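You operate a simulated robot arm through the tools that you are given. There is no shell and no other tool. Be economical: measure what you need, move in short steps, check, and stop when the job is done.

Carry out the task below with a simulated robot arm. There is one attempt and no reset: what you move stays moved.

TASK
Drop the plunger, lift it again and sort the sample: torn to scrap, whole to pass.
Fine: one drop; leave the drop tray out.
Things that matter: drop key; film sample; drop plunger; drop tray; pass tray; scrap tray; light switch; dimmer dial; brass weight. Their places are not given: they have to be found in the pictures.

It is judged by the outcome, as a careful person would: the job done as asked, and still so three seconds after it is handed in. It fails if anything else is knocked over, pushed out of place, dropped, spilled or broken.

THE ROBOT
A 7-joint arm with a two-finger parallel gripper, fixed in place. Base frame: the origin is at the foot of the arm, x ahead of it, y to its left, z up; the work surface is at about z = 0.76. Lengths are in m, angles in degrees, forces in N, time in s.
With the tool pointing down near the work surface it reaches from about 0.2 to 0.68 m from the base axis. Its first joint turns from -66.0 to 66.0 degrees. Payload 2.4 kg.
Tool frame: the origin (TCP) lies between the finger pads and is the grasp point; the fingertips stand 0.03 m ahead of it; z points along the fingers, y is the line along which they close. The gripper opens to 0.094 m. The fingers are 0.028 m wide and 0.01 m thick; the gripper's body (0.05 by 0.096 m) begins 0.055 m behind the TCP.
Orientation is told as [roll, pitch, yaw] about the base's x, y, z axes, in that order, counted from this pose: with the fingers straight down and closing along the base's y, the tool's x points along the base's -x, its y along +y and its z along -z.

THE INTERFACE
- The arm moves only by the tool step_arm. Its argument "deltas" is a list of rows, each an object (a shift or turn left out is 0, a gripper value left out holds the last) with "hand": the closure in counts, from 0 (fully open) to 255 (shut); "xyz": the shift along the tool's x, y, z in m, a list of three; "rot": the turn, a rotation vector about the tool's x, y, z in degrees, a list of three. In form: [{"hand": hand, "xyz": [dx, dy, dz], "rot": [wx, wy, wz]}, ...]. A call has 1 to 12 rows; each row is the pose to reach, as a shift and turn from the pose commanded when the call began, along the tool's axes at that moment. A row lasts 0.2 s, in which the tool goes at most 0.05 m and 8.6 degrees; a call with a longer step from one row to the next is refused whole, and so is a gripper value outside its range. A pose out of reach is approached as far as the arm can. The call stops where the force on the tool passes 70 N (or 10 N more than at its start, if that is more) or the arm is blocked; 0.2 s more then pass. The fingers move at their own pace (about 0.153 m/s each) and stop on an object; they squeeze with about 34 N. The grip force told is the motor's: it shows also when the fingers shut on nothing. Time passes only in rows, and 0.2 s behind the last, so rows that repeat a pose let the fingers close. It gives the time, the measured TCP pose, the force on the tool (base axes), the opening and the grip force at its end, in the units of the frame above (readings bear some noise), and new pictures: "show" is both (left out), scene, wrist or none.
- Cameras (640 x 400 px; columns grow to the right, rows downward): "scene" is fixed at [0.0392, 0.4746, 1.4476]; the picture's right is [-0.77, -0.64, 0.00], its down [-0.35, 0.42, -0.83] and it looks along [0.54, -0.64, -0.55] (base axes); focal length 344 px, centre (320, 200). "wrist" rides on the gripper at [-0.037, 0, -0.058] in the tool frame; the picture's right is [0.00, -1.00, 0.00], its down [0.97, 0.00, -0.24] and it looks along [0.24, 0.00, 0.97] (tool axes); focal length 218 px, centre (320, 200).
- pixel_to_xyz(camera, pixels): there is no depth. For up to 12 entries [column, row, z] of the newest picture of that camera ("zoom" is the newest enlarged one), the place [x, y] in the base frame at which the ray of that pixel passes the height z, good to about 0.002 m. No time passes.
- enlarge(camera, box): a new picture of the part [left, top, right, bottom] of that camera's present view, enlarged. No time passes.
- job_done(): hands the job in; it is judged then, once.

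Work in short steps. Measure before you move; look again where a grasp or a placing could have gone wrong, and mend it. You have 80 turns and 120 pictures in all, the two below and enlarged ones among them. Open the gripper and draw the arm clear of the work before you hand the job in, unless the task says otherwise; then end with one line.

The tools are called after "Call:" by a JSON object that holds its "method" and its "body". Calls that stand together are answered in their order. step_arm: Moves the arm, as the interface text tells. Its arguments: {"type":"object","properties":{"deltas":{"type":"array","items":{"type":"object","properties":{"hand":{"type":"number"},"xyz":{"type":"array","items":{"type":"number"}},"rot":{"type":"array","items":{"type":"number"}}}}},"show":{"type":"string","enum":["both","scene","wrist","none"]}},"required":["deltas"]} The other tools are called the same way: pixel_to_xyz (camera, pixels) gives the place at which the rays of pixels pass given heights; enlarge (camera, box) takes an enlarged picture of a part of a camera's view; job_done () hands the job in.

At the start:

```text
time: 0.0
eef_pos: [0.3296, -0.0704, 1.2164]
tool_rot: [0.0, 0.0, 0.1]
contact_force: [-0.6, -0.9, 0.2]
gripper_width: 0.0938
gripper_force: 0.1
```

scene: 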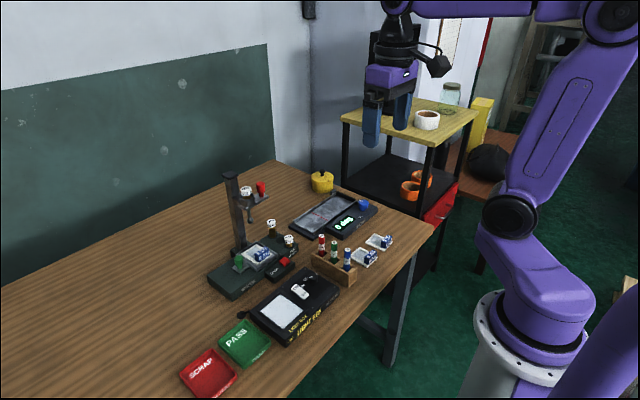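
wrist: 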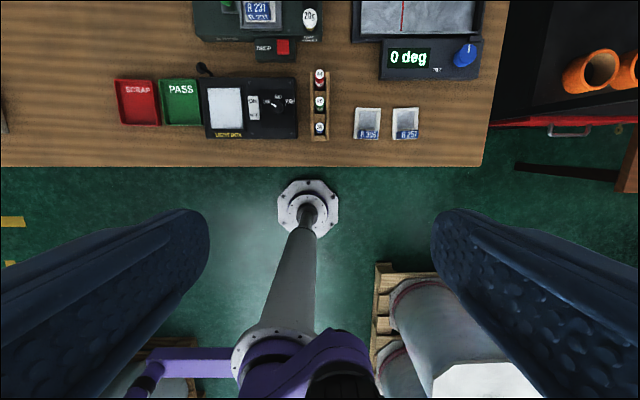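

Let me look closely at the work area first.

Call:
{"method": "enlarge", "body": {"camera": "scene", "box": [200, 160, 320, 300]}}

Call:
{"method": "enlarge", "body": {"camera": "scene", "box": [240, 160, 400, 290]}}

Call:
{"method": "enlarge", "body": {"camera": "wrist", "box": [100, 0, 340, 150]}}

```text
2.86 times, centred on (260, 230) of scene
```

zoom: 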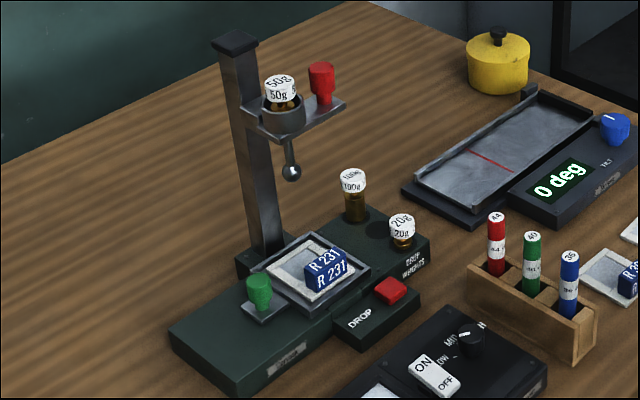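

```text
3.08 times, centred on (320, 225) of scene
```

zoom: 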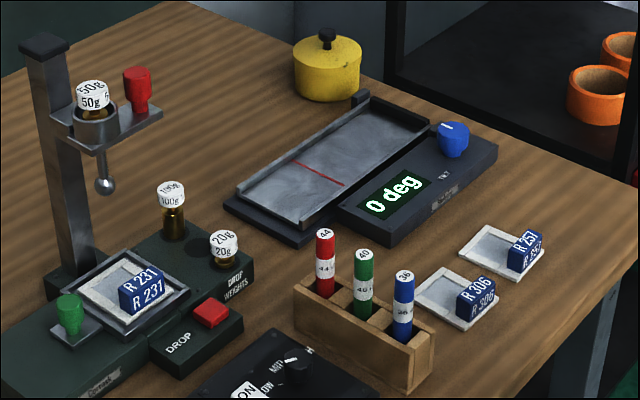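

```text
2.67 times, centred on (220, 75) of wrist
```

zoom: 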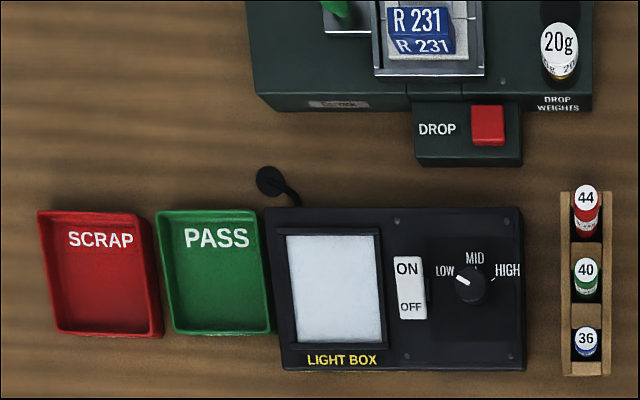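

I'll measure the key parts from both cameras.

Call:
{"method": "pixel_to_xyz", "body": {"camera": "zoom", "pixels": [[487, 120, 0.79], [487, 120, 0.81], [408, 288, 0.79], [470, 285, 0.79], [334, 290, 0.79], [100, 270, 0.765], [215, 270, 0.765], [420, 20, 0.82], [340, 8, 0.83], [560, 35, 0.84], [265, 182, 0.78]]}}

Call:
{"method": "pixel_to_xyz", "body": {"camera": "scene", "pixels": [[284.8, 261.5, 0.79], [284.8, 261.5, 0.81], [238.3, 259, 0.83], [260.3, 184.5, 0.95], [260.3, 184.5, 1.0], [246.4, 188.7, 0.95], [246.4, 188.7, 1.0], [249.9, 220.2, 0.9], [229.9, 174.8, 1.0], [259, 255, 0.82], [272, 223, 0.84]]}}

```text
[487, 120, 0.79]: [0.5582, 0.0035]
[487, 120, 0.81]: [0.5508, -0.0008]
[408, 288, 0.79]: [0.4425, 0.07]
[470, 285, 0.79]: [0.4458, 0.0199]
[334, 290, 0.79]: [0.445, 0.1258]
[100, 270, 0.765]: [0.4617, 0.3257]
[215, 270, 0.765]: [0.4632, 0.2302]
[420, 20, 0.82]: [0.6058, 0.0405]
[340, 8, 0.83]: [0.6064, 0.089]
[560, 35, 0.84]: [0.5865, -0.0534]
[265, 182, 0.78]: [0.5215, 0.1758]
```

```text
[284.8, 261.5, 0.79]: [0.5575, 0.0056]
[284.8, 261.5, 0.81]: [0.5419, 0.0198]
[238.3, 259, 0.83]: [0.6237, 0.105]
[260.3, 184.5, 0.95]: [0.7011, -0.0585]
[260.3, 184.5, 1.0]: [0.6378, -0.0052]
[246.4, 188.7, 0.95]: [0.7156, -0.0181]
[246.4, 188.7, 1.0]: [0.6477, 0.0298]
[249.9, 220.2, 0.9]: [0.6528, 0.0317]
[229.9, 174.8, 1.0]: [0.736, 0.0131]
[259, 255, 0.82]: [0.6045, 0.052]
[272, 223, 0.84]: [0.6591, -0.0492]
```

I'll move forward and over for a view of the whole drop rig from above.

Call:
{"method": "step_arm", "body": {"deltas": [{"xyz": [-0.04, 0.02, 0]}, {"xyz": [-0.08, 0.045, 0]}, {"xyz": [-0.12, 0.07, 0]}, {"xyz": [-0.16, 0.09, 0]}, {"xyz": [-0.2, 0.1, 0]}, {"xyz": [-0.2, 0.1, 0]}]}}

```text
time: 1.4
eef_pos: [0.5304, 0.0302, 1.2176]
tool_rot: [0.0, 0.0, 0.0]
contact_force: [-0.7, -0.3, 0.7]
gripper_width: 0.0939
gripper_force: 0.1
```

scene: 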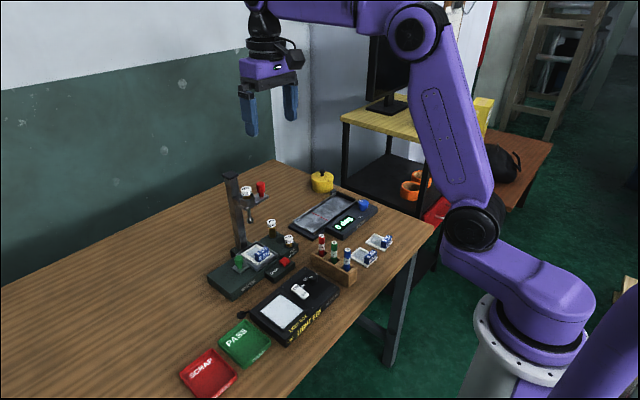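
wrist: 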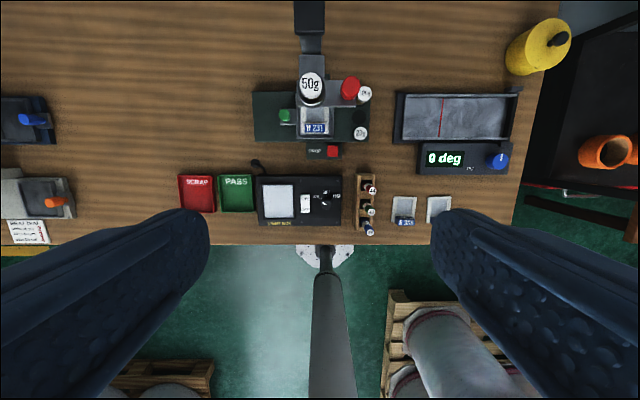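

Call:
{"method": "enlarge", "body": {"camera": "wrist", "box": [240, 50, 400, 170]}}

Call:
{"method": "pixel_to_xyz", "body": {"camera": "wrist", "pixels": [[350, 88, 0.95], [350, 88, 1.0], [311, 87, 0.95], [311, 87, 1.0], [286, 116, 0.83], [314, 128, 0.82], [332, 151, 0.79], [313, 80, 0.76]]}}

```text
3.33 times, centred on (320, 110) of wrist
```

zoom: 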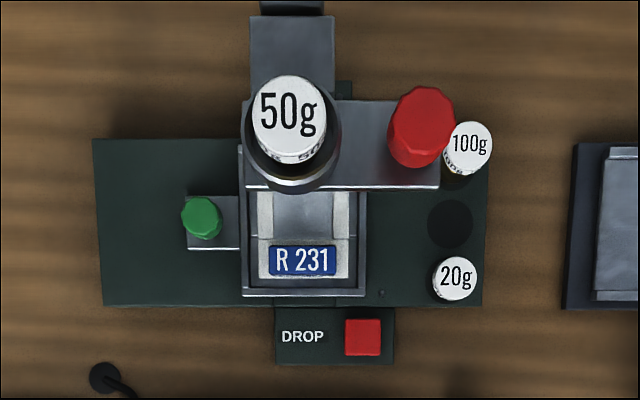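

```text
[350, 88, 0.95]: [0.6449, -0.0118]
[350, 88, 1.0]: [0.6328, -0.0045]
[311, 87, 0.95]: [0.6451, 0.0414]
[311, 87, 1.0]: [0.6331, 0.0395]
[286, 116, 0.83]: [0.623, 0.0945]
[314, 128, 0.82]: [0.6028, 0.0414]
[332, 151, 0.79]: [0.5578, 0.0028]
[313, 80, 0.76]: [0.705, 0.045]
```

Key (wrist 332,151) is at about (0.557, 0.003, 0.79). Close the fingers, tilt 30° so that the camera stays away from the carriage, and descend to a hover.

Call:
{"method": "step_arm", "body": {"deltas": [{"hand": 255, "xyz": [0.03, -0.01, 0.03], "rot": [0, -8, 0]}, {"hand": 255, "xyz": [0.03, -0.02, 0.07], "rot": [0, -16, 0]}, {"hand": 255, "xyz": [0.03, -0.027, 0.11], "rot": [0, -24, 0]}, {"hand": 255, "xyz": [0.03, -0.027, 0.15], "rot": [0, -30, 0]}, {"hand": 255, "xyz": [0.028, -0.027, 0.19], "rot": [0, -30, 0]}, {"hand": 255, "xyz": [0.026, -0.027, 0.23], "rot": [0, -30, 0]}, {"hand": 255, "xyz": [0.024, -0.027, 0.27], "rot": [0, -30, 0]}, {"hand": 255, "xyz": [0.023, -0.027, 0.31], "rot": [0, -30, 0]}, {"hand": 255, "xyz": [0.023, -0.027, 0.33], "rot": [0, -30, 0]}, {"hand": 255, "xyz": [0.023, -0.027, 0.33], "rot": [0, -30, 0]}]}}

```text
time: 3.6
eef_pos: [0.5073, 0.0026, 0.8859]
tool_rot: [0.0, -30.0, 0.1]
contact_force: [-0.1, 0.4, 0.0]
gripper_width: 0.0001
gripper_force: 33.6
```

scene: 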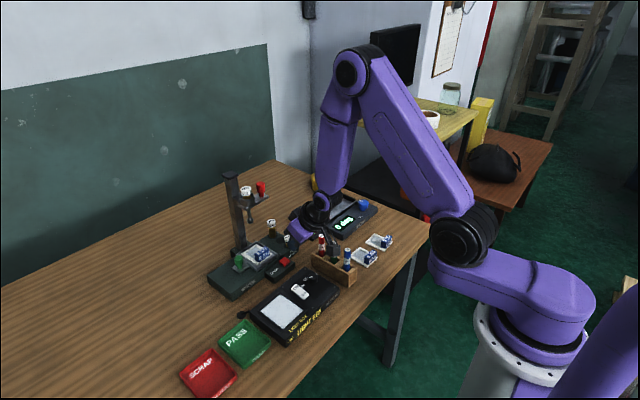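
wrist: 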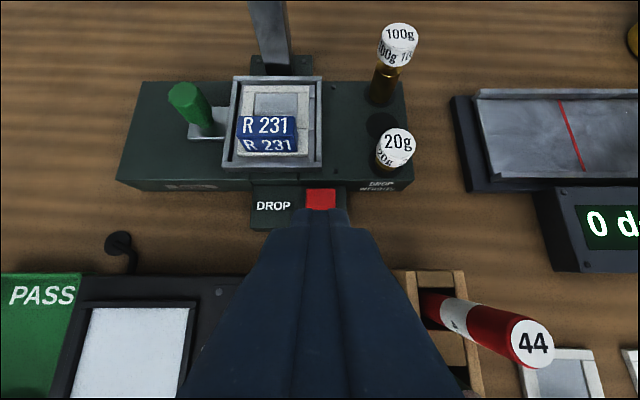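

The key (320,198) lies straight along the tool axis; approach close first.

Call:
{"method": "step_arm", "body": {"deltas": [{"hand": 255, "xyz": [0, 0, 0.03]}, {"hand": 255, "xyz": [0, 0, 0.055]}, {"hand": 255, "xyz": [0, 0, 0.055]}]}}

Call:
{"method": "enlarge", "body": {"camera": "scene", "box": [200, 160, 340, 300]}}

```text
time: 4.4
eef_pos: [0.5347, 0.0027, 0.8395]
tool_rot: [0.0, -30.0, 0.1]
contact_force: [0.3, 0.9, -0.4]
gripper_width: 0.0
gripper_force: 32.5
```

scene: 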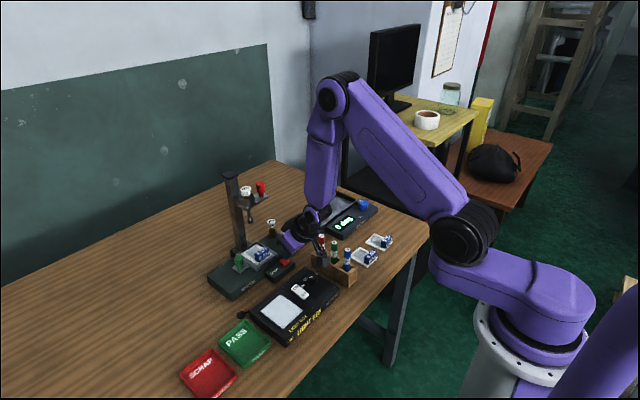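
wrist: 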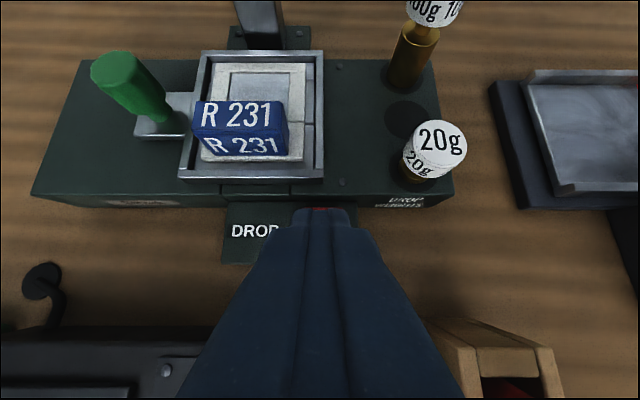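

```text
2.86 times, centred on (270, 230) of scene
```

zoom: 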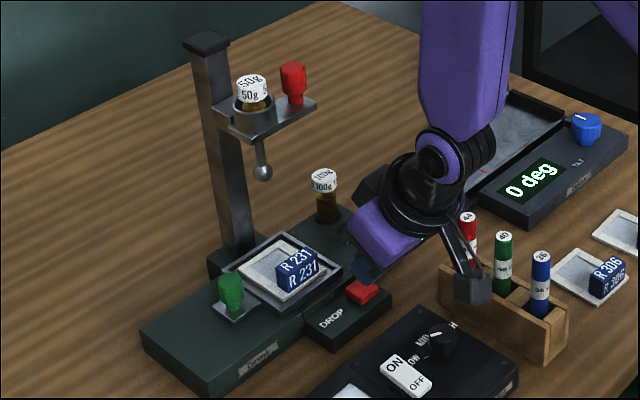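

Tip is ~1 cm above the key. Push on, with small steps.

Call:
{"method": "step_arm", "body": {"deltas": [{"hand": 255, "xyz": [0, 0, 0.012]}, {"hand": 255, "xyz": [0.002, 0, 0.016]}, {"hand": 255, "xyz": [0.004, 0, 0.02]}, {"hand": 255, "xyz": [0.006, 0, 0.023]}]}}

Call:
{"method": "enlarge", "body": {"camera": "scene", "box": [200, 160, 340, 300]}}

```text
time: 5.4
eef_pos: [0.5409, 0.0035, 0.8178]
tool_rot: [0.0, -30.1, 0.0]
contact_force: [-8.6, 1.1, 15.1]
gripper_width: 0.0
gripper_force: 32.9
```

scene: 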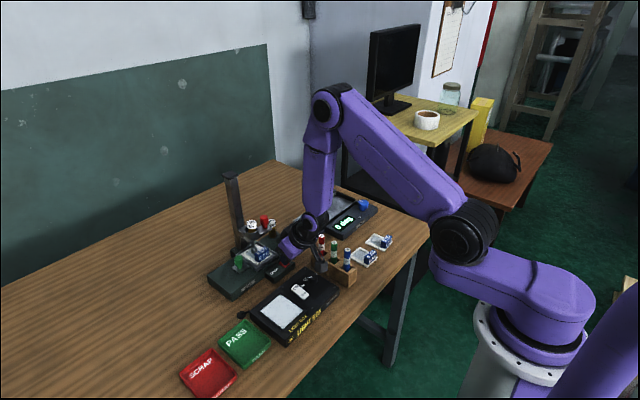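
wrist: 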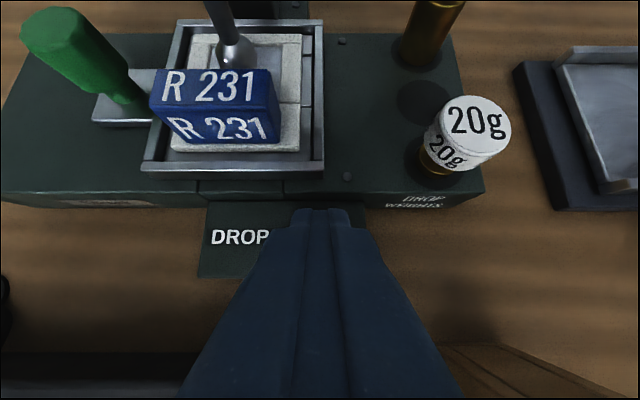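

```text
2.86 times, centred on (270, 230) of scene
```

zoom: 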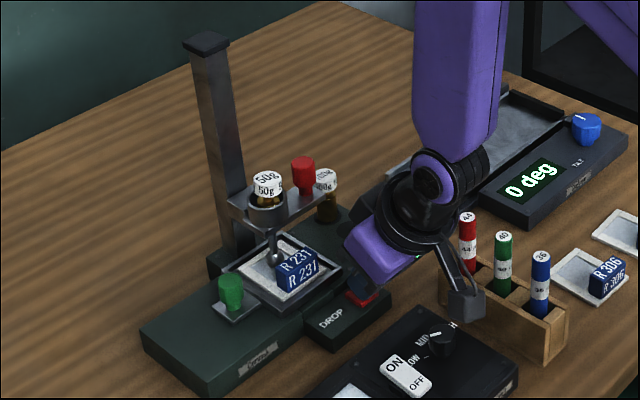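

The plunger has dropped onto the film. Retreat along the tool and go up.

Call:
{"method": "step_arm", "body": {"deltas": [{"hand": 255, "xyz": [0, 0, -0.04]}, {"hand": 255, "xyz": [0, 0, -0.08]}, {"hand": 255, "xyz": [-0.02, 0, -0.12]}, {"hand": 255, "xyz": [-0.045, 0, -0.16], "rot": [0, 8, 0]}, {"hand": 255, "xyz": [-0.07, 0, -0.2], "rot": [0, 16, 0]}, {"hand": 0, "xyz": [-0.1, 0, -0.22], "rot": [0, 24, 0]}, {"hand": 0, "xyz": [-0.12, 0, -0.24], "rot": [0, 30, 0]}, {"hand": 0, "xyz": [-0.12, 0, -0.24], "rot": [0, 30, 0]}]}}

Call:
{"method": "enlarge", "body": {"camera": "wrist", "box": [220, 0, 420, 120]}}

Call:
{"method": "enlarge", "body": {"camera": "scene", "box": [200, 180, 300, 290]}}

```text
time: 7.2
eef_pos: [0.5267, 0.0032, 1.0829]
tool_rot: [0.0, 0.1, 0.0]
contact_force: [-0.7, 0.3, 0.2]
gripper_width: 0.094
gripper_force: 0.0
```

scene: 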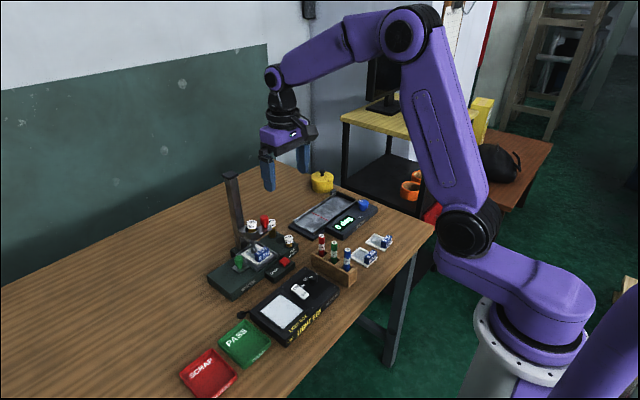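
wrist: 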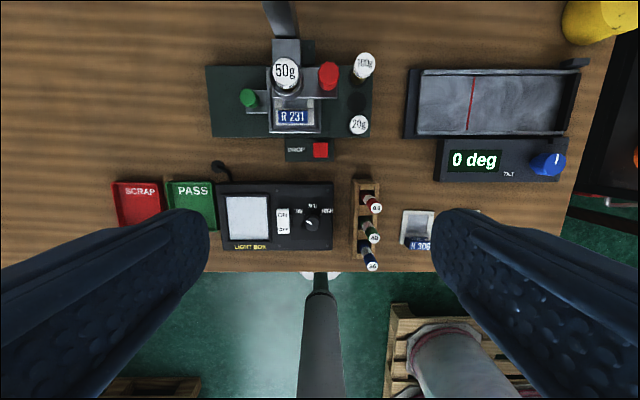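

```text
3.20 times, centred on (320, 60) of wrist
```

zoom: 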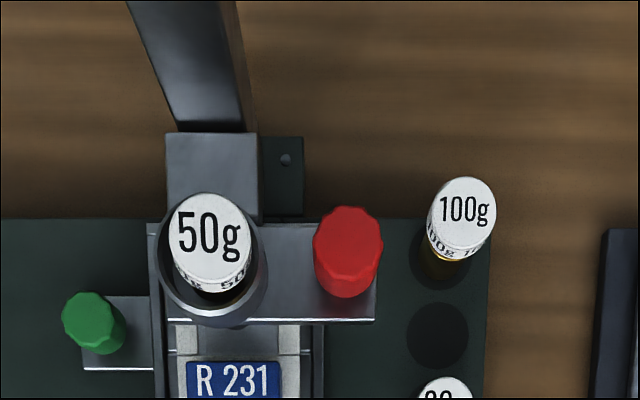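

```text
3.64 times, centred on (250, 235) of scene
```

zoom: 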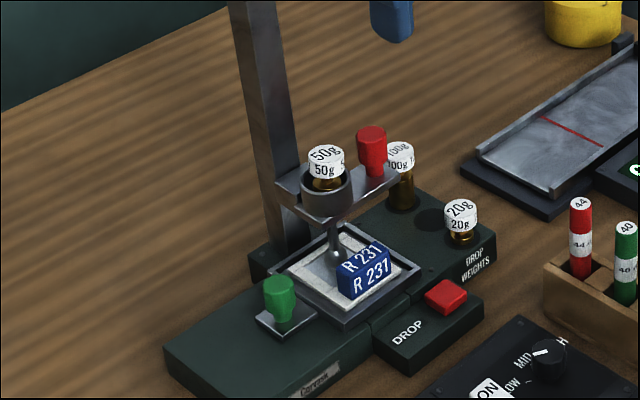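

Call:
{"method": "pixel_to_xyz", "body": {"camera": "scene", "pixels": [[264, 216.6, 0.9], [264, 216.6, 0.93], [264.5, 226.8, 0.88]]}}

Call:
{"method": "pixel_to_xyz", "body": {"camera": "wrist", "pixels": [[328.1, 68.75, 0.9], [328.1, 68.75, 0.93], [285, 68, 0.93], [365, 61, 0.87], [328, 90, 0.88], [301, 96, 0.87]]}}

```text
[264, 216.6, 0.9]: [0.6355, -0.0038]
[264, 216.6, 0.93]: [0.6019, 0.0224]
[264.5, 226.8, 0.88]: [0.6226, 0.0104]
```

```text
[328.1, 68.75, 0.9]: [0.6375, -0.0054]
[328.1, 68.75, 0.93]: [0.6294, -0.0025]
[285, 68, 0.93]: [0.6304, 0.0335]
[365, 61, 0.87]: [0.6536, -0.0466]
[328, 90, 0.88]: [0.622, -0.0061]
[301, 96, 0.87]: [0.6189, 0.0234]
```

Knob top at (0.636, -0.005, 0.90). Turn the gripper 90° so that it closes along x, half open, and move above the knob.

Call:
{"method": "step_arm", "body": {"deltas": [{"hand": 110, "xyz": [-0.01, 0, 0], "rot": [0, 0, 8.5]}, {"xyz": [-0.02, -0.001, 0], "rot": [0, 0, 17]}, {"xyz": [-0.03, -0.002, 0], "rot": [0, 0, 25.5]}, {"xyz": [-0.04, -0.003, 0], "rot": [0, 0, 34]}, {"xyz": [-0.05, -0.004, 0], "rot": [0, 0, 42.5]}, {"xyz": [-0.06, -0.005, 0], "rot": [0, 0, 51]}, {"xyz": [-0.07, -0.006, 0], "rot": [0, 0, 59.5]}, {"xyz": [-0.08, -0.007, 0], "rot": [0, 0, 68]}, {"xyz": [-0.09, -0.008, 0], "rot": [0, 0, 76.5]}, {"xyz": [-0.1, -0.009, 0], "rot": [0, 0, 85]}, {"xyz": [-0.109, -0.01, 0], "rot": [0, 0, 90]}, {"xyz": [-0.109, -0.01, 0], "rot": [0, 0, 90]}]}}

```text
time: 9.8
eef_pos: [0.6347, -0.0065, 1.0837]
tool_rot: [0.1, 0.0, -90.2]
contact_force: [1.4, 0.0, -0.1]
gripper_width: 0.0537
gripper_force: 0.0
```

scene: 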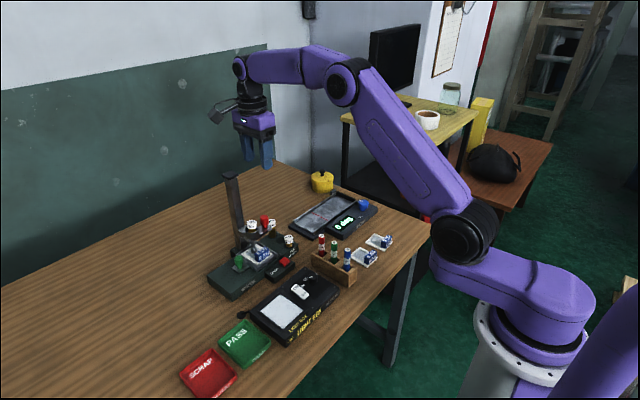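
wrist: 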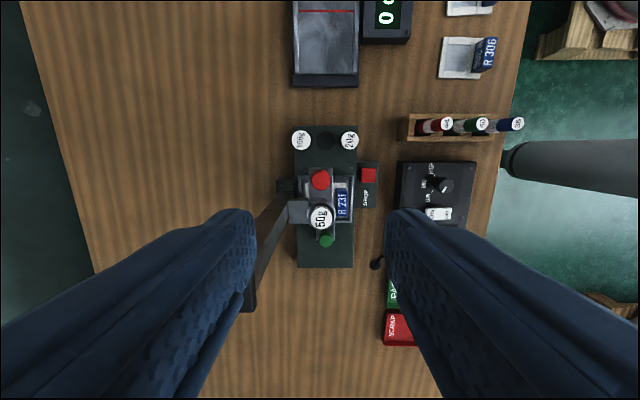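

Call:
{"method": "pixel_to_xyz", "body": {"camera": "wrist", "pixels": [[320, 180, 0.9], [320, 217, 0.91], [290, 210, 0.87], [250, 300, 1.02]]}}

Call:
{"method": "step_arm", "body": {"deltas": [{"xyz": [0, 0, 0.04]}, {"xyz": [0, 0, 0.08]}, {"xyz": [0, 0, 0.12]}, {"xyz": [0, 0, 0.135]}, {"xyz": [0, 0, 0.135]}]}}

Call:
{"method": "enlarge", "body": {"camera": "scene", "box": [200, 160, 320, 260]}}

```text
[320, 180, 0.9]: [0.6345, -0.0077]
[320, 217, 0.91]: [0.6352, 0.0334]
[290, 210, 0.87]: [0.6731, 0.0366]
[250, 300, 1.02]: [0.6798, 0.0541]
```

```text
time: 11.0
eef_pos: [0.6343, -0.007, 0.9502]
tool_rot: [0.1, 0.0, -90.1]
contact_force: [0.4, -0.7, -0.6]
gripper_width: 0.0536
gripper_force: 0.1
```

scene: 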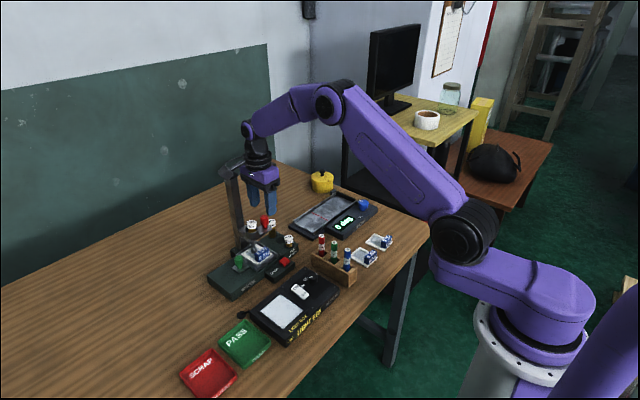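
wrist: 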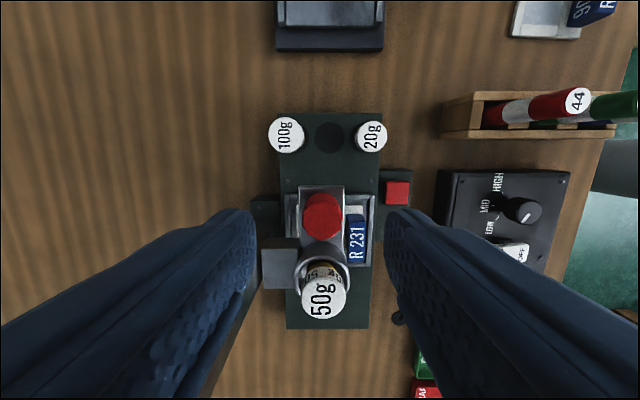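

```text
4.00 times, centred on (260, 210) of scene
```

zoom: 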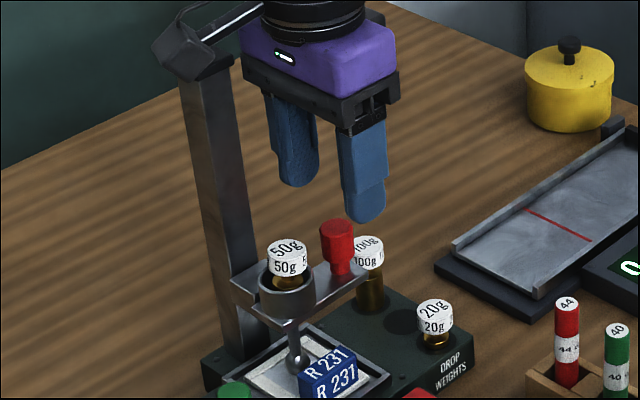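

Aligned on the knob (wrist 323,212). Descend so that the fingers straddle the knob, then close.

Call:
{"method": "step_arm", "body": {"deltas": [{"xyz": [0, 0, 0.02]}, {"xyz": [0, 0, 0.035]}, {"xyz": [0, 0, 0.042]}, {"hand": 255, "xyz": [0, 0, 0.042]}, {"hand": 255, "xyz": [0, 0, 0.042]}, {"hand": 255, "xyz": [0, 0, 0.042]}]}}

Call:
{"method": "enlarge", "body": {"camera": "scene", "box": [200, 160, 320, 260]}}

```text
time: 12.4
eef_pos: [0.6343, -0.0069, 0.9067]
tool_rot: [-0.1, 0.1, -90.1]
contact_force: [-11.6, 0.6, 1.9]
gripper_width: 0.0207
gripper_force: 45.4
```

scene: 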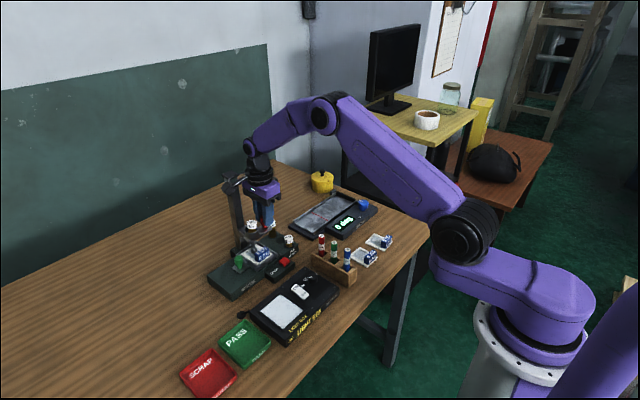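
wrist: 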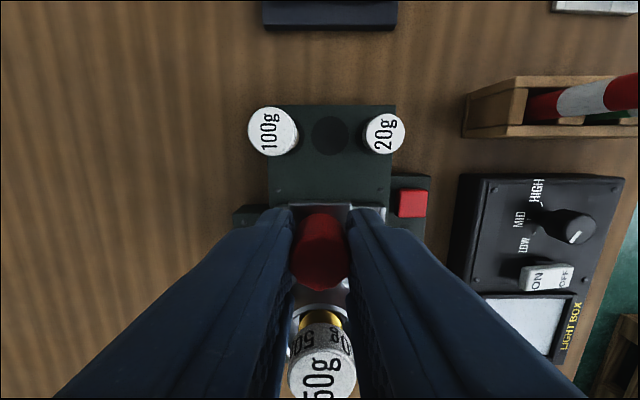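

```text
4.00 times, centred on (260, 210) of scene
```

zoom: 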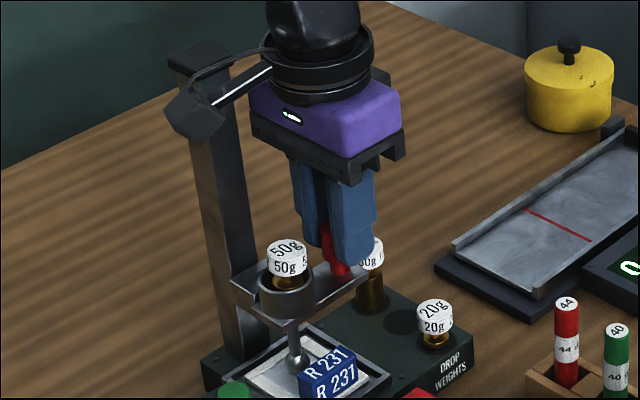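

Knob gripped (0.021 m). Lift slowly, watching the force.

Call:
{"method": "step_arm", "body": {"deltas": [{"xyz": [0, 0, -0.02]}, {"xyz": [0, 0, -0.04]}, {"xyz": [0, 0, -0.06]}, {"xyz": [0, 0, -0.08]}, {"xyz": [0, 0, -0.09]}, {"xyz": [0, 0, -0.097]}, {"xyz": [0, 0, -0.097]}]}}

Call:
{"method": "enlarge", "body": {"camera": "scene", "box": [200, 140, 320, 260]}}

```text
time: 14.0
eef_pos: [0.6341, -0.0065, 1.0053]
tool_rot: [-0.2, 0.0, -90.0]
contact_force: [-17.6, -1.6, -2.2]
gripper_width: 0.0204
gripper_force: 45.3
```

scene: 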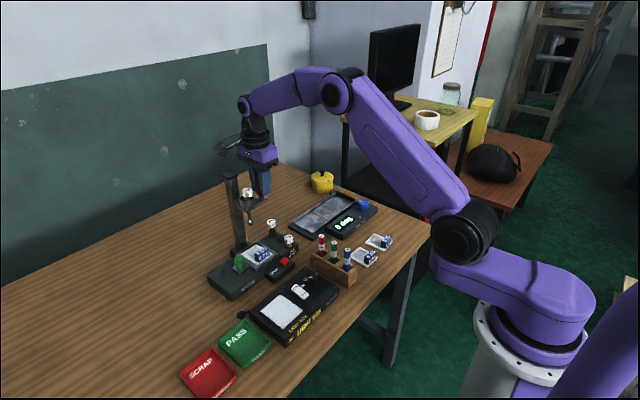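
wrist: 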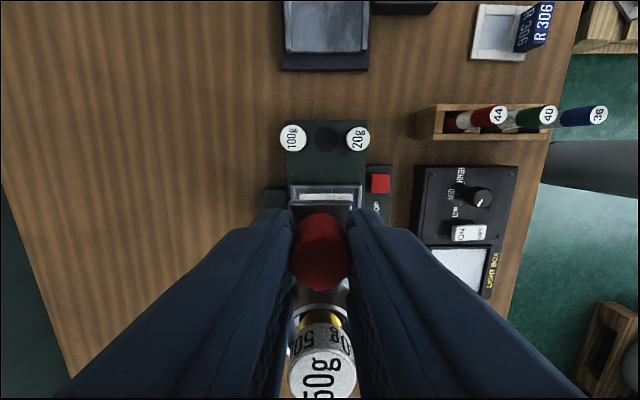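

```text
3.33 times, centred on (260, 200) of scene
```

zoom: 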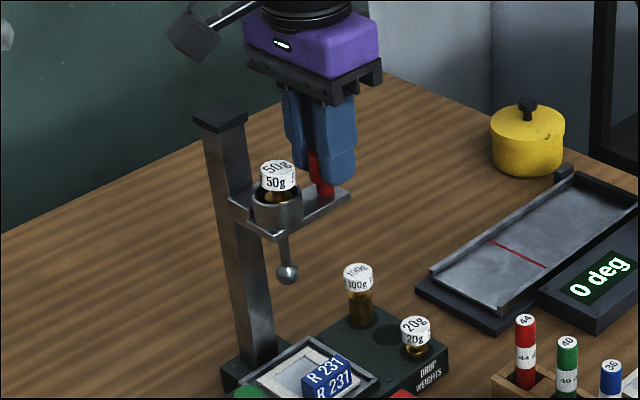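

Ball is ~1.7 px (≈5 mm) lower than its initial height, so lift a bit further until it latches.

Call:
{"method": "step_arm", "body": {"deltas": [{"xyz": [0, 0, -0.002]}, {"xyz": [0, 0, -0.004]}, {"xyz": [0, 0, -0.006]}, {"xyz": [0, 0, -0.006]}], "show": "scene"}}

Call:
{"method": "enlarge", "body": {"camera": "scene", "box": [200, 160, 320, 300]}}

```text
time: 15.0
eef_pos: [0.633, -0.0071, 1.0108]
tool_rot: [-0.2, 0.1, -90.0]
contact_force: [-17.7, -1.3, -1.7]
gripper_width: 0.0208
gripper_force: 45.4
```

scene: 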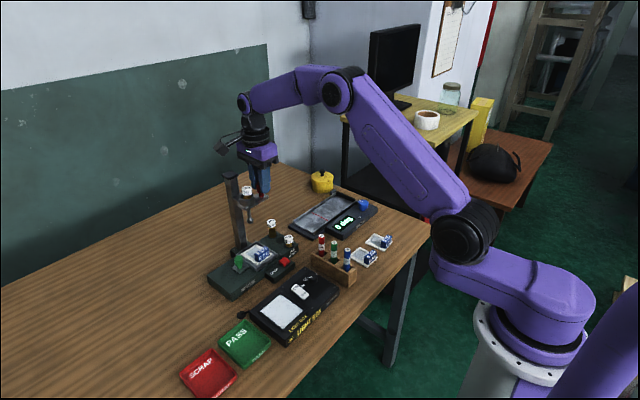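

```text
2.86 times, centred on (260, 230) of scene
```

zoom: 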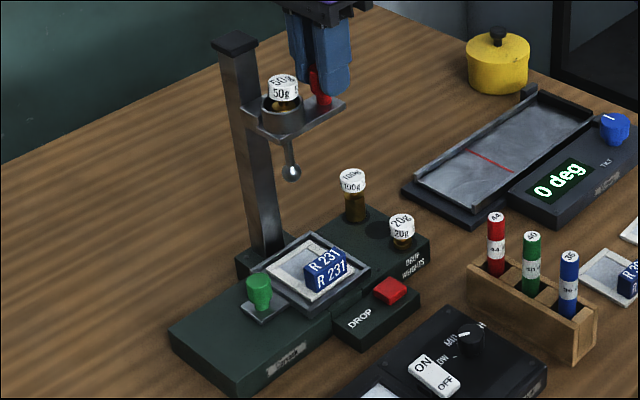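

Back at the initial height. Go a few mm further to make sure it's latched before letting go.

Call:
{"method": "step_arm", "body": {"deltas": [{"xyz": [0, 0, -0.0015]}, {"xyz": [0, 0, -0.003]}, {"xyz": [0, 0, -0.003]}], "show": "none"}}

Call:
{"method": "enlarge", "body": {"camera": "scene", "box": [200, 160, 320, 300]}}

```text
time: 15.8
eef_pos: [0.6329, -0.0075, 1.014]
tool_rot: [-0.2, -0.1, -90.1]
contact_force: [-17.7, -3.9, -1.1]
gripper_width: 0.0205
gripper_force: 45.4
```

```text
2.86 times, centred on (260, 230) of scene
```

zoom: 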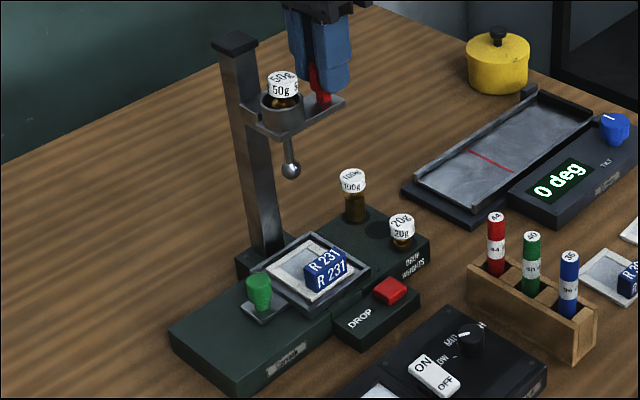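

Now slightly above the initial height. Test the latch: lower a few mm and see whether it resists.

Call:
{"method": "step_arm", "body": {"deltas": [{"xyz": [0, 0, 0.002]}, {"xyz": [0, 0, 0.004]}, {"xyz": [0, 0, 0.006]}, {"xyz": [0, 0, 0.006]}], "show": "none"}}

Call:
{"method": "enlarge", "body": {"camera": "scene", "box": [200, 160, 320, 300]}}

```text
time: 16.8
eef_pos: [0.6324, -0.0081, 1.0113]
tool_rot: [0.0, 0.0, -89.9]
contact_force: [-22.8, -2.7, 26.4]
gripper_width: 0.0209
gripper_force: 45.1
```

```text
2.86 times, centred on (260, 230) of scene
```

zoom: 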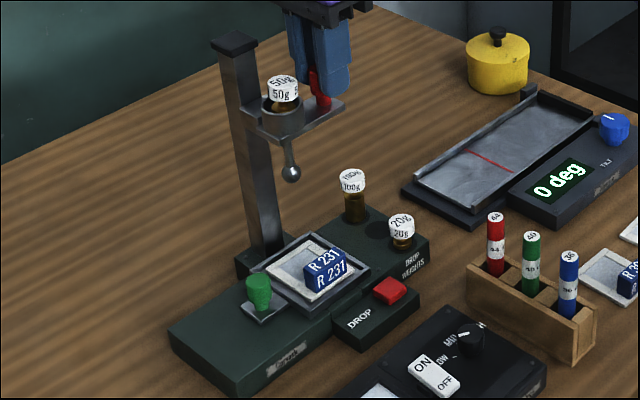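

It resists with 26 N at the initial height: latched. Unload, open and lift away.

Call:
{"method": "step_arm", "body": {"deltas": [{"hand": 255, "xyz": [0, 0, -0.003]}, {"hand": 110, "xyz": [0, 0, -0.003]}, {"hand": 110, "xyz": [0, 0, -0.003]}, {"xyz": [0, 0, -0.03]}, {"xyz": [0, 0, -0.07]}, {"xyz": [0, 0, -0.1]}, {"xyz": [0, 0, -0.1]}]}}

Call:
{"method": "enlarge", "body": {"camera": "scene", "box": [200, 160, 320, 300]}}

```text
time: 18.4
eef_pos: [0.6337, -0.0084, 1.1071]
tool_rot: [0.0, 0.0, -89.9]
contact_force: [-0.8, -0.4, 0.9]
gripper_width: 0.0536
gripper_force: 0.0
```

scene: 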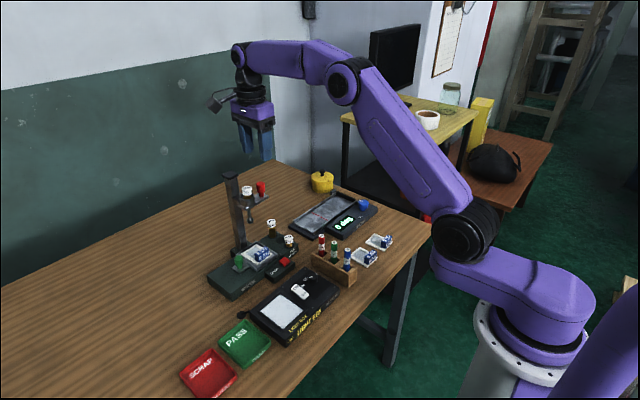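
wrist: 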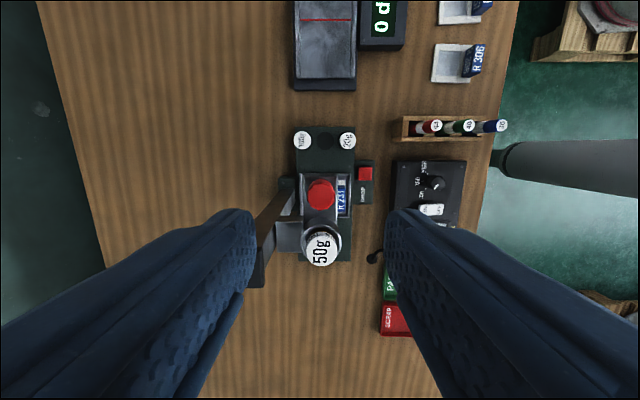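

```text
2.86 times, centred on (260, 230) of scene
```

zoom: 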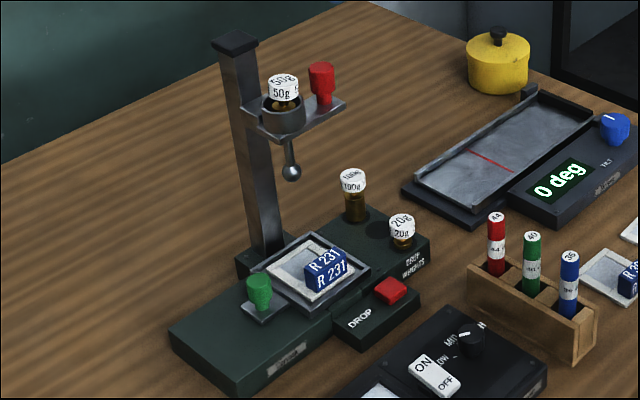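

Plunger holds up by itself. Next the green knob of the tray at about (0.624, 0.096, 0.825): approach from +y with a 30° tilt, clear of the weight cup.

Call:
{"method": "step_arm", "body": {"deltas": [{"xyz": [0.04, -0.003, 0]}, {"xyz": [0.08, -0.006, 0]}, {"xyz": [0.12, -0.009, 0], "rot": [0, -8, 0]}, {"xyz": [0.155, -0.009, 0.02], "rot": [0, -16, 0]}, {"xyz": [0.157, -0.009, 0.06], "rot": [0, -24, 0]}, {"xyz": [0.157, -0.009, 0.1], "rot": [0, -30, 0]}, {"xyz": [0.157, -0.009, 0.14], "rot": [0, -30, 0]}, {"xyz": [0.157, -0.009, 0.18], "rot": [0, -30, 0]}, {"xyz": [0.157, -0.009, 0.199], "rot": [0, -30, 0]}, {"xyz": [0.157, -0.009, 0.199], "rot": [0, -30, 0]}]}}

Call:
{"method": "enlarge", "body": {"camera": "wrist", "box": [240, 80, 400, 220]}}

Call:
{"method": "enlarge", "body": {"camera": "scene", "box": [200, 180, 300, 300]}}

```text
time: 20.6
eef_pos: [0.6253, 0.1496, 0.907]
tool_rot: [0.1, -30.0, -90.0]
contact_force: [0.4, 0.5, -0.3]
gripper_width: 0.0535
gripper_force: 0.1
```

scene: 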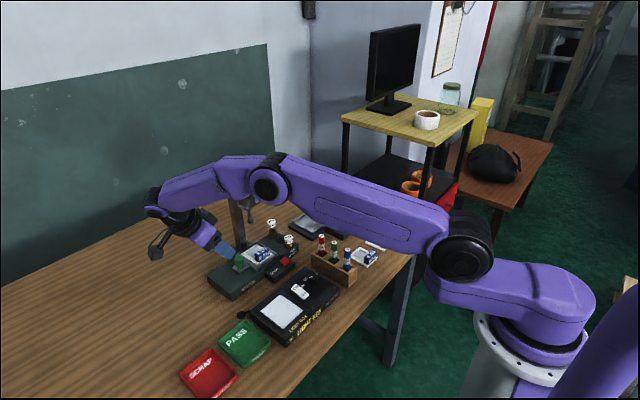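
wrist: 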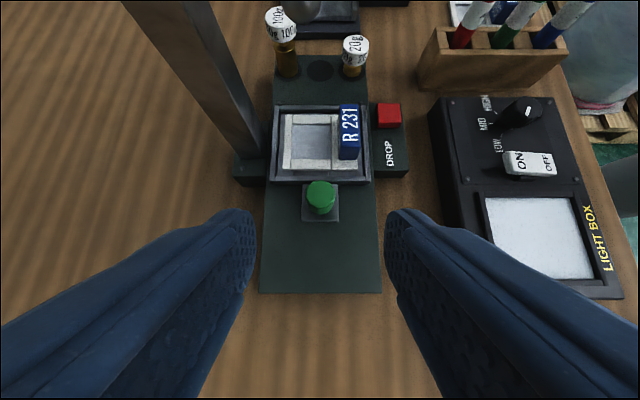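

```text
2.86 times, centred on (320, 150) of wrist
```

zoom: 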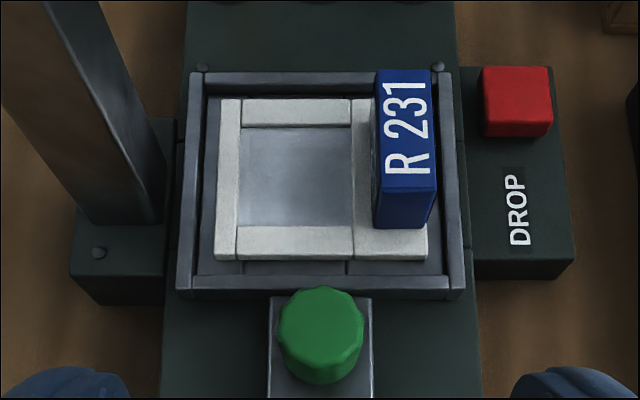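

```text
3.33 times, centred on (250, 240) of scene
```

zoom: 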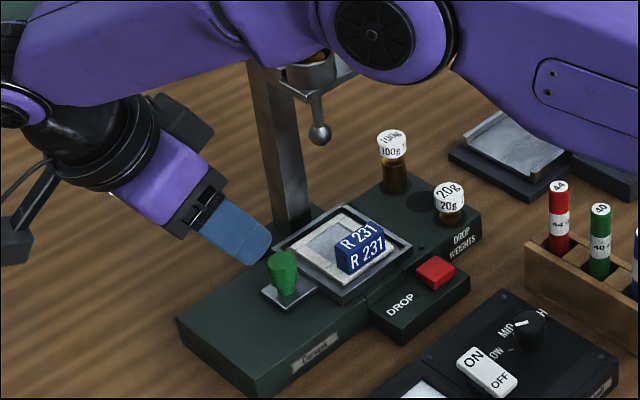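

Call:
{"method": "pixel_to_xyz", "body": {"camera": "wrist", "pixels": [[320, 191, 0.83], [320, 191, 0.82], [320, 218, 0.795]]}}

Call:
{"method": "pixel_to_xyz", "body": {"camera": "zoom", "pixels": [[283, 258, 0.83], [283, 258, 0.82], [265, 295, 0.795]]}}

```text
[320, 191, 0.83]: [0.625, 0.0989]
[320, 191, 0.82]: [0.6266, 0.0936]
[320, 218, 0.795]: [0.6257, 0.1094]
```

```text
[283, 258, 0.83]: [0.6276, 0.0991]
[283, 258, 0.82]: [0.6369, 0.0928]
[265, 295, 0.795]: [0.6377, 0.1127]
```

Knob top at (0.626, 0.099, 0.83). Advance and close on it.

Call:
{"method": "step_arm", "body": {"deltas": [{"xyz": [0.003, 0, 0.04]}, {"xyz": [0.0035, 0.0005, 0.065]}, {"xyz": [0.0035, 0.0005, 0.078]}, {"hand": 255, "xyz": [0.0035, 0.0005, 0.078]}, {"hand": 255, "xyz": [0.0035, 0.0005, 0.078]}, {"hand": 255, "xyz": [0.0035, 0.0005, 0.078]}], "show": "wrist"}}

Call:
{"method": "enlarge", "body": {"camera": "scene", "box": [200, 180, 300, 300]}}

```text
time: 22.0
eef_pos: [0.6254, 0.1126, 0.8393]
tool_rot: [0.0, -30.0, -90.0]
contact_force: [-6.8, 0.0, 0.5]
gripper_width: 0.0211
gripper_force: 45.1
```

wrist: 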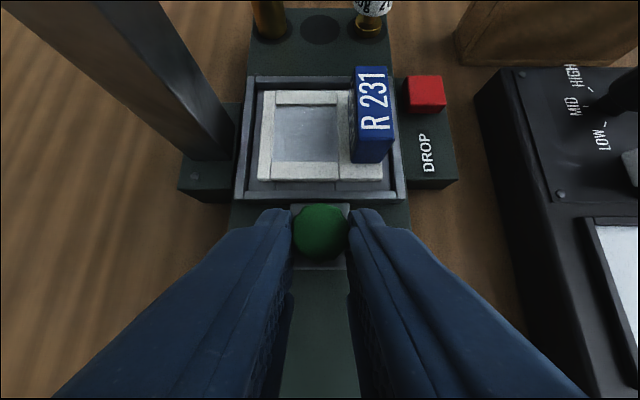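

```text
3.33 times, centred on (250, 240) of scene
```

zoom: 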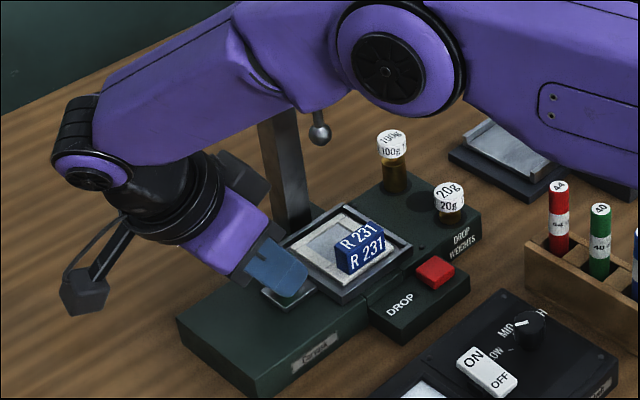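

Gripped. Pull the tray straight out along +y in small steps.

Call:
{"method": "step_arm", "body": {"deltas": [{"xyz": [0.0087, 0, -0.005]}, {"xyz": [0.0173, 0, -0.01]}, {"xyz": [0.026, 0, -0.015]}, {"xyz": [0.0346, 0, -0.02]}, {"xyz": [0.0433, 0, -0.025]}, {"xyz": [0.052, 0, -0.03]}, {"xyz": [0.0606, 0, -0.035]}, {"xyz": [0.0606, 0, -0.035]}]}}

```text
time: 23.8
eef_pos: [0.6241, 0.1833, 0.8391]
tool_rot: [-0.1, -30.0, -89.9]
contact_force: [-1.5, 0.6, -12.2]
gripper_width: 0.0209
gripper_force: 45.3
```

scene: 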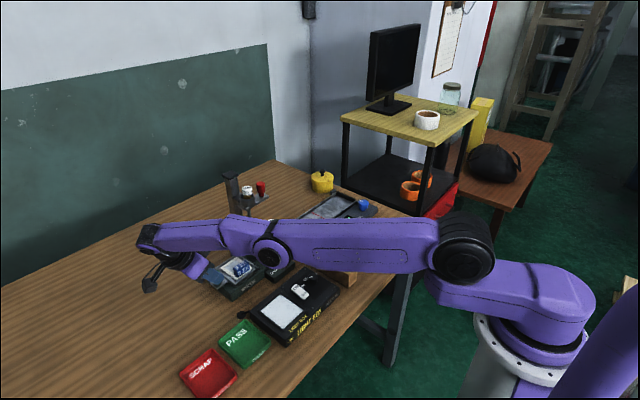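
wrist: 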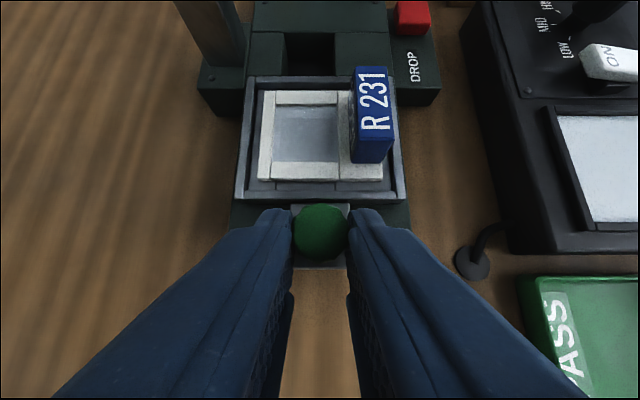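

The tray is out ~7 cm. Probe a little further for its end stop.

Call:
{"method": "step_arm", "body": {"deltas": [{"xyz": [0.0026, 0, -0.0015]}, {"xyz": [0.0052, 0, -0.003]}, {"xyz": [0.0078, 0, -0.0045]}, {"xyz": [0.0078, 0, -0.0045]}], "show": "wrist"}}

```text
time: 24.8
eef_pos: [0.6248, 0.1887, 0.8392]
tool_rot: [0.5, -29.9, -90.1]
contact_force: [21.3, -3.3, -25.9]
gripper_width: 0.021
gripper_force: 44.8
out of reach, approached as far as the arm can: row 2, 3, 4
```

wrist: 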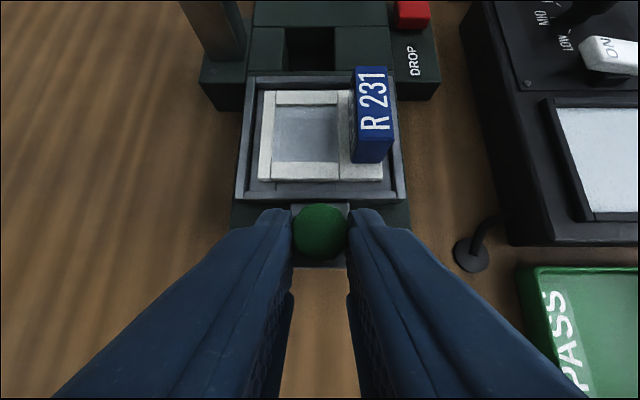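

Reach limit; the tray is out about 7.6 cm, clear of the well. Relax, open, and go up.

Call:
{"method": "step_arm", "body": {"deltas": [{"hand": 255, "xyz": [-0.003, 0, 0.002]}, {"hand": 110, "xyz": [-0.003, 0, 0.002]}, {"hand": 110, "xyz": [-0.003, 0, 0.002]}, {"hand": 110, "xyz": [-0.013, 0, -0.016]}, {"hand": 110, "xyz": [-0.025, 0, -0.035]}, {"hand": 110, "xyz": [-0.04, -0.02, -0.065]}, {"hand": 110, "xyz": [-0.06, -0.05, -0.1]}, {"hand": 110, "xyz": [-0.08, -0.08, -0.14]}, {"hand": 110, "xyz": [-0.08, -0.08, -0.14]}]}}

Call:
{"method": "enlarge", "body": {"camera": "scene", "box": [190, 180, 300, 310]}}

Call:
{"method": "enlarge", "body": {"camera": "wrist", "box": [160, 60, 360, 200]}}

```text
refused: row 7 steps farther than a row can; nothing moved
```

```text
3.08 times, centred on (245, 245) of scene
```

zoom: 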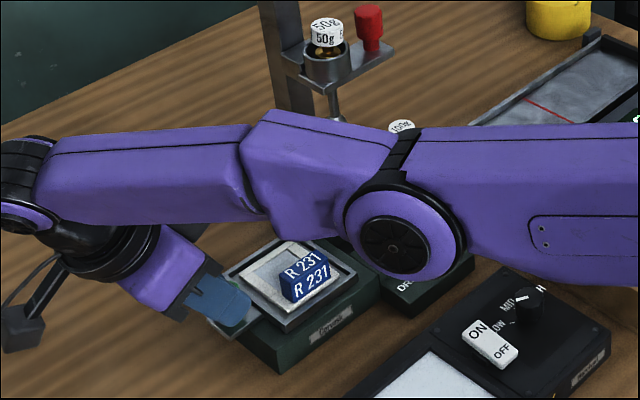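

```text
2.86 times, centred on (260, 130) of wrist
```

zoom: 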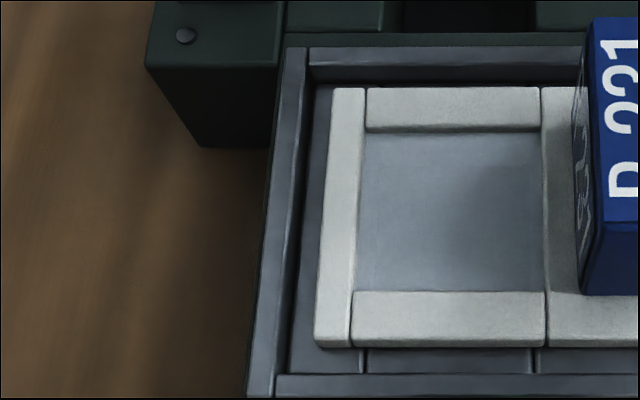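

A step was too long; retry with shorter rows.

Call:
{"method": "step_arm", "body": {"deltas": [{"hand": 255, "xyz": [-0.003, 0, 0.002]}, {"hand": 110, "xyz": [-0.003, 0, 0.002]}, {"hand": 110, "xyz": [-0.003, 0, 0.002]}, {"hand": 110, "xyz": [-0.013, 0, -0.016]}, {"hand": 110, "xyz": [-0.025, 0, -0.035]}, {"hand": 110, "xyz": [-0.037, -0.015, -0.06]}, {"hand": 110, "xyz": [-0.049, -0.035, -0.085]}, {"hand": 110, "xyz": [-0.061, -0.055, -0.11]}, {"hand": 110, "xyz": [-0.075, -0.07, -0.135]}, {"hand": 110, "xyz": [-0.075, -0.07, -0.135]}]}}

Call:
{"method": "enlarge", "body": {"camera": "scene", "box": [190, 180, 300, 310]}}

```text
time: 27.0
eef_pos: [0.5515, 0.1911, 0.9939]
tool_rot: [0.0, -30.0, -90.0]
contact_force: [-0.2, 0.2, 0.1]
gripper_width: 0.0533
gripper_force: 0.1
```

scene: 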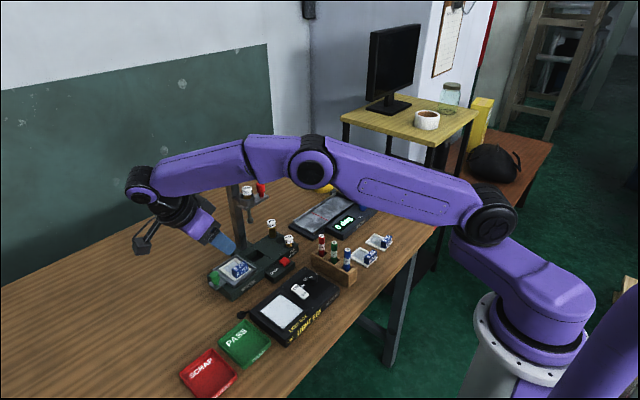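
wrist: 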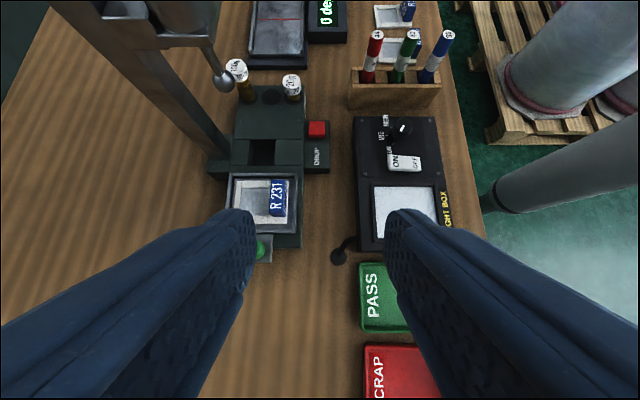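

```text
3.08 times, centred on (245, 245) of scene
```

zoom: 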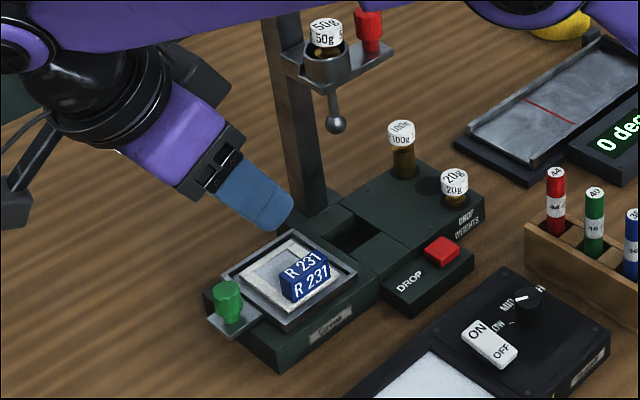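

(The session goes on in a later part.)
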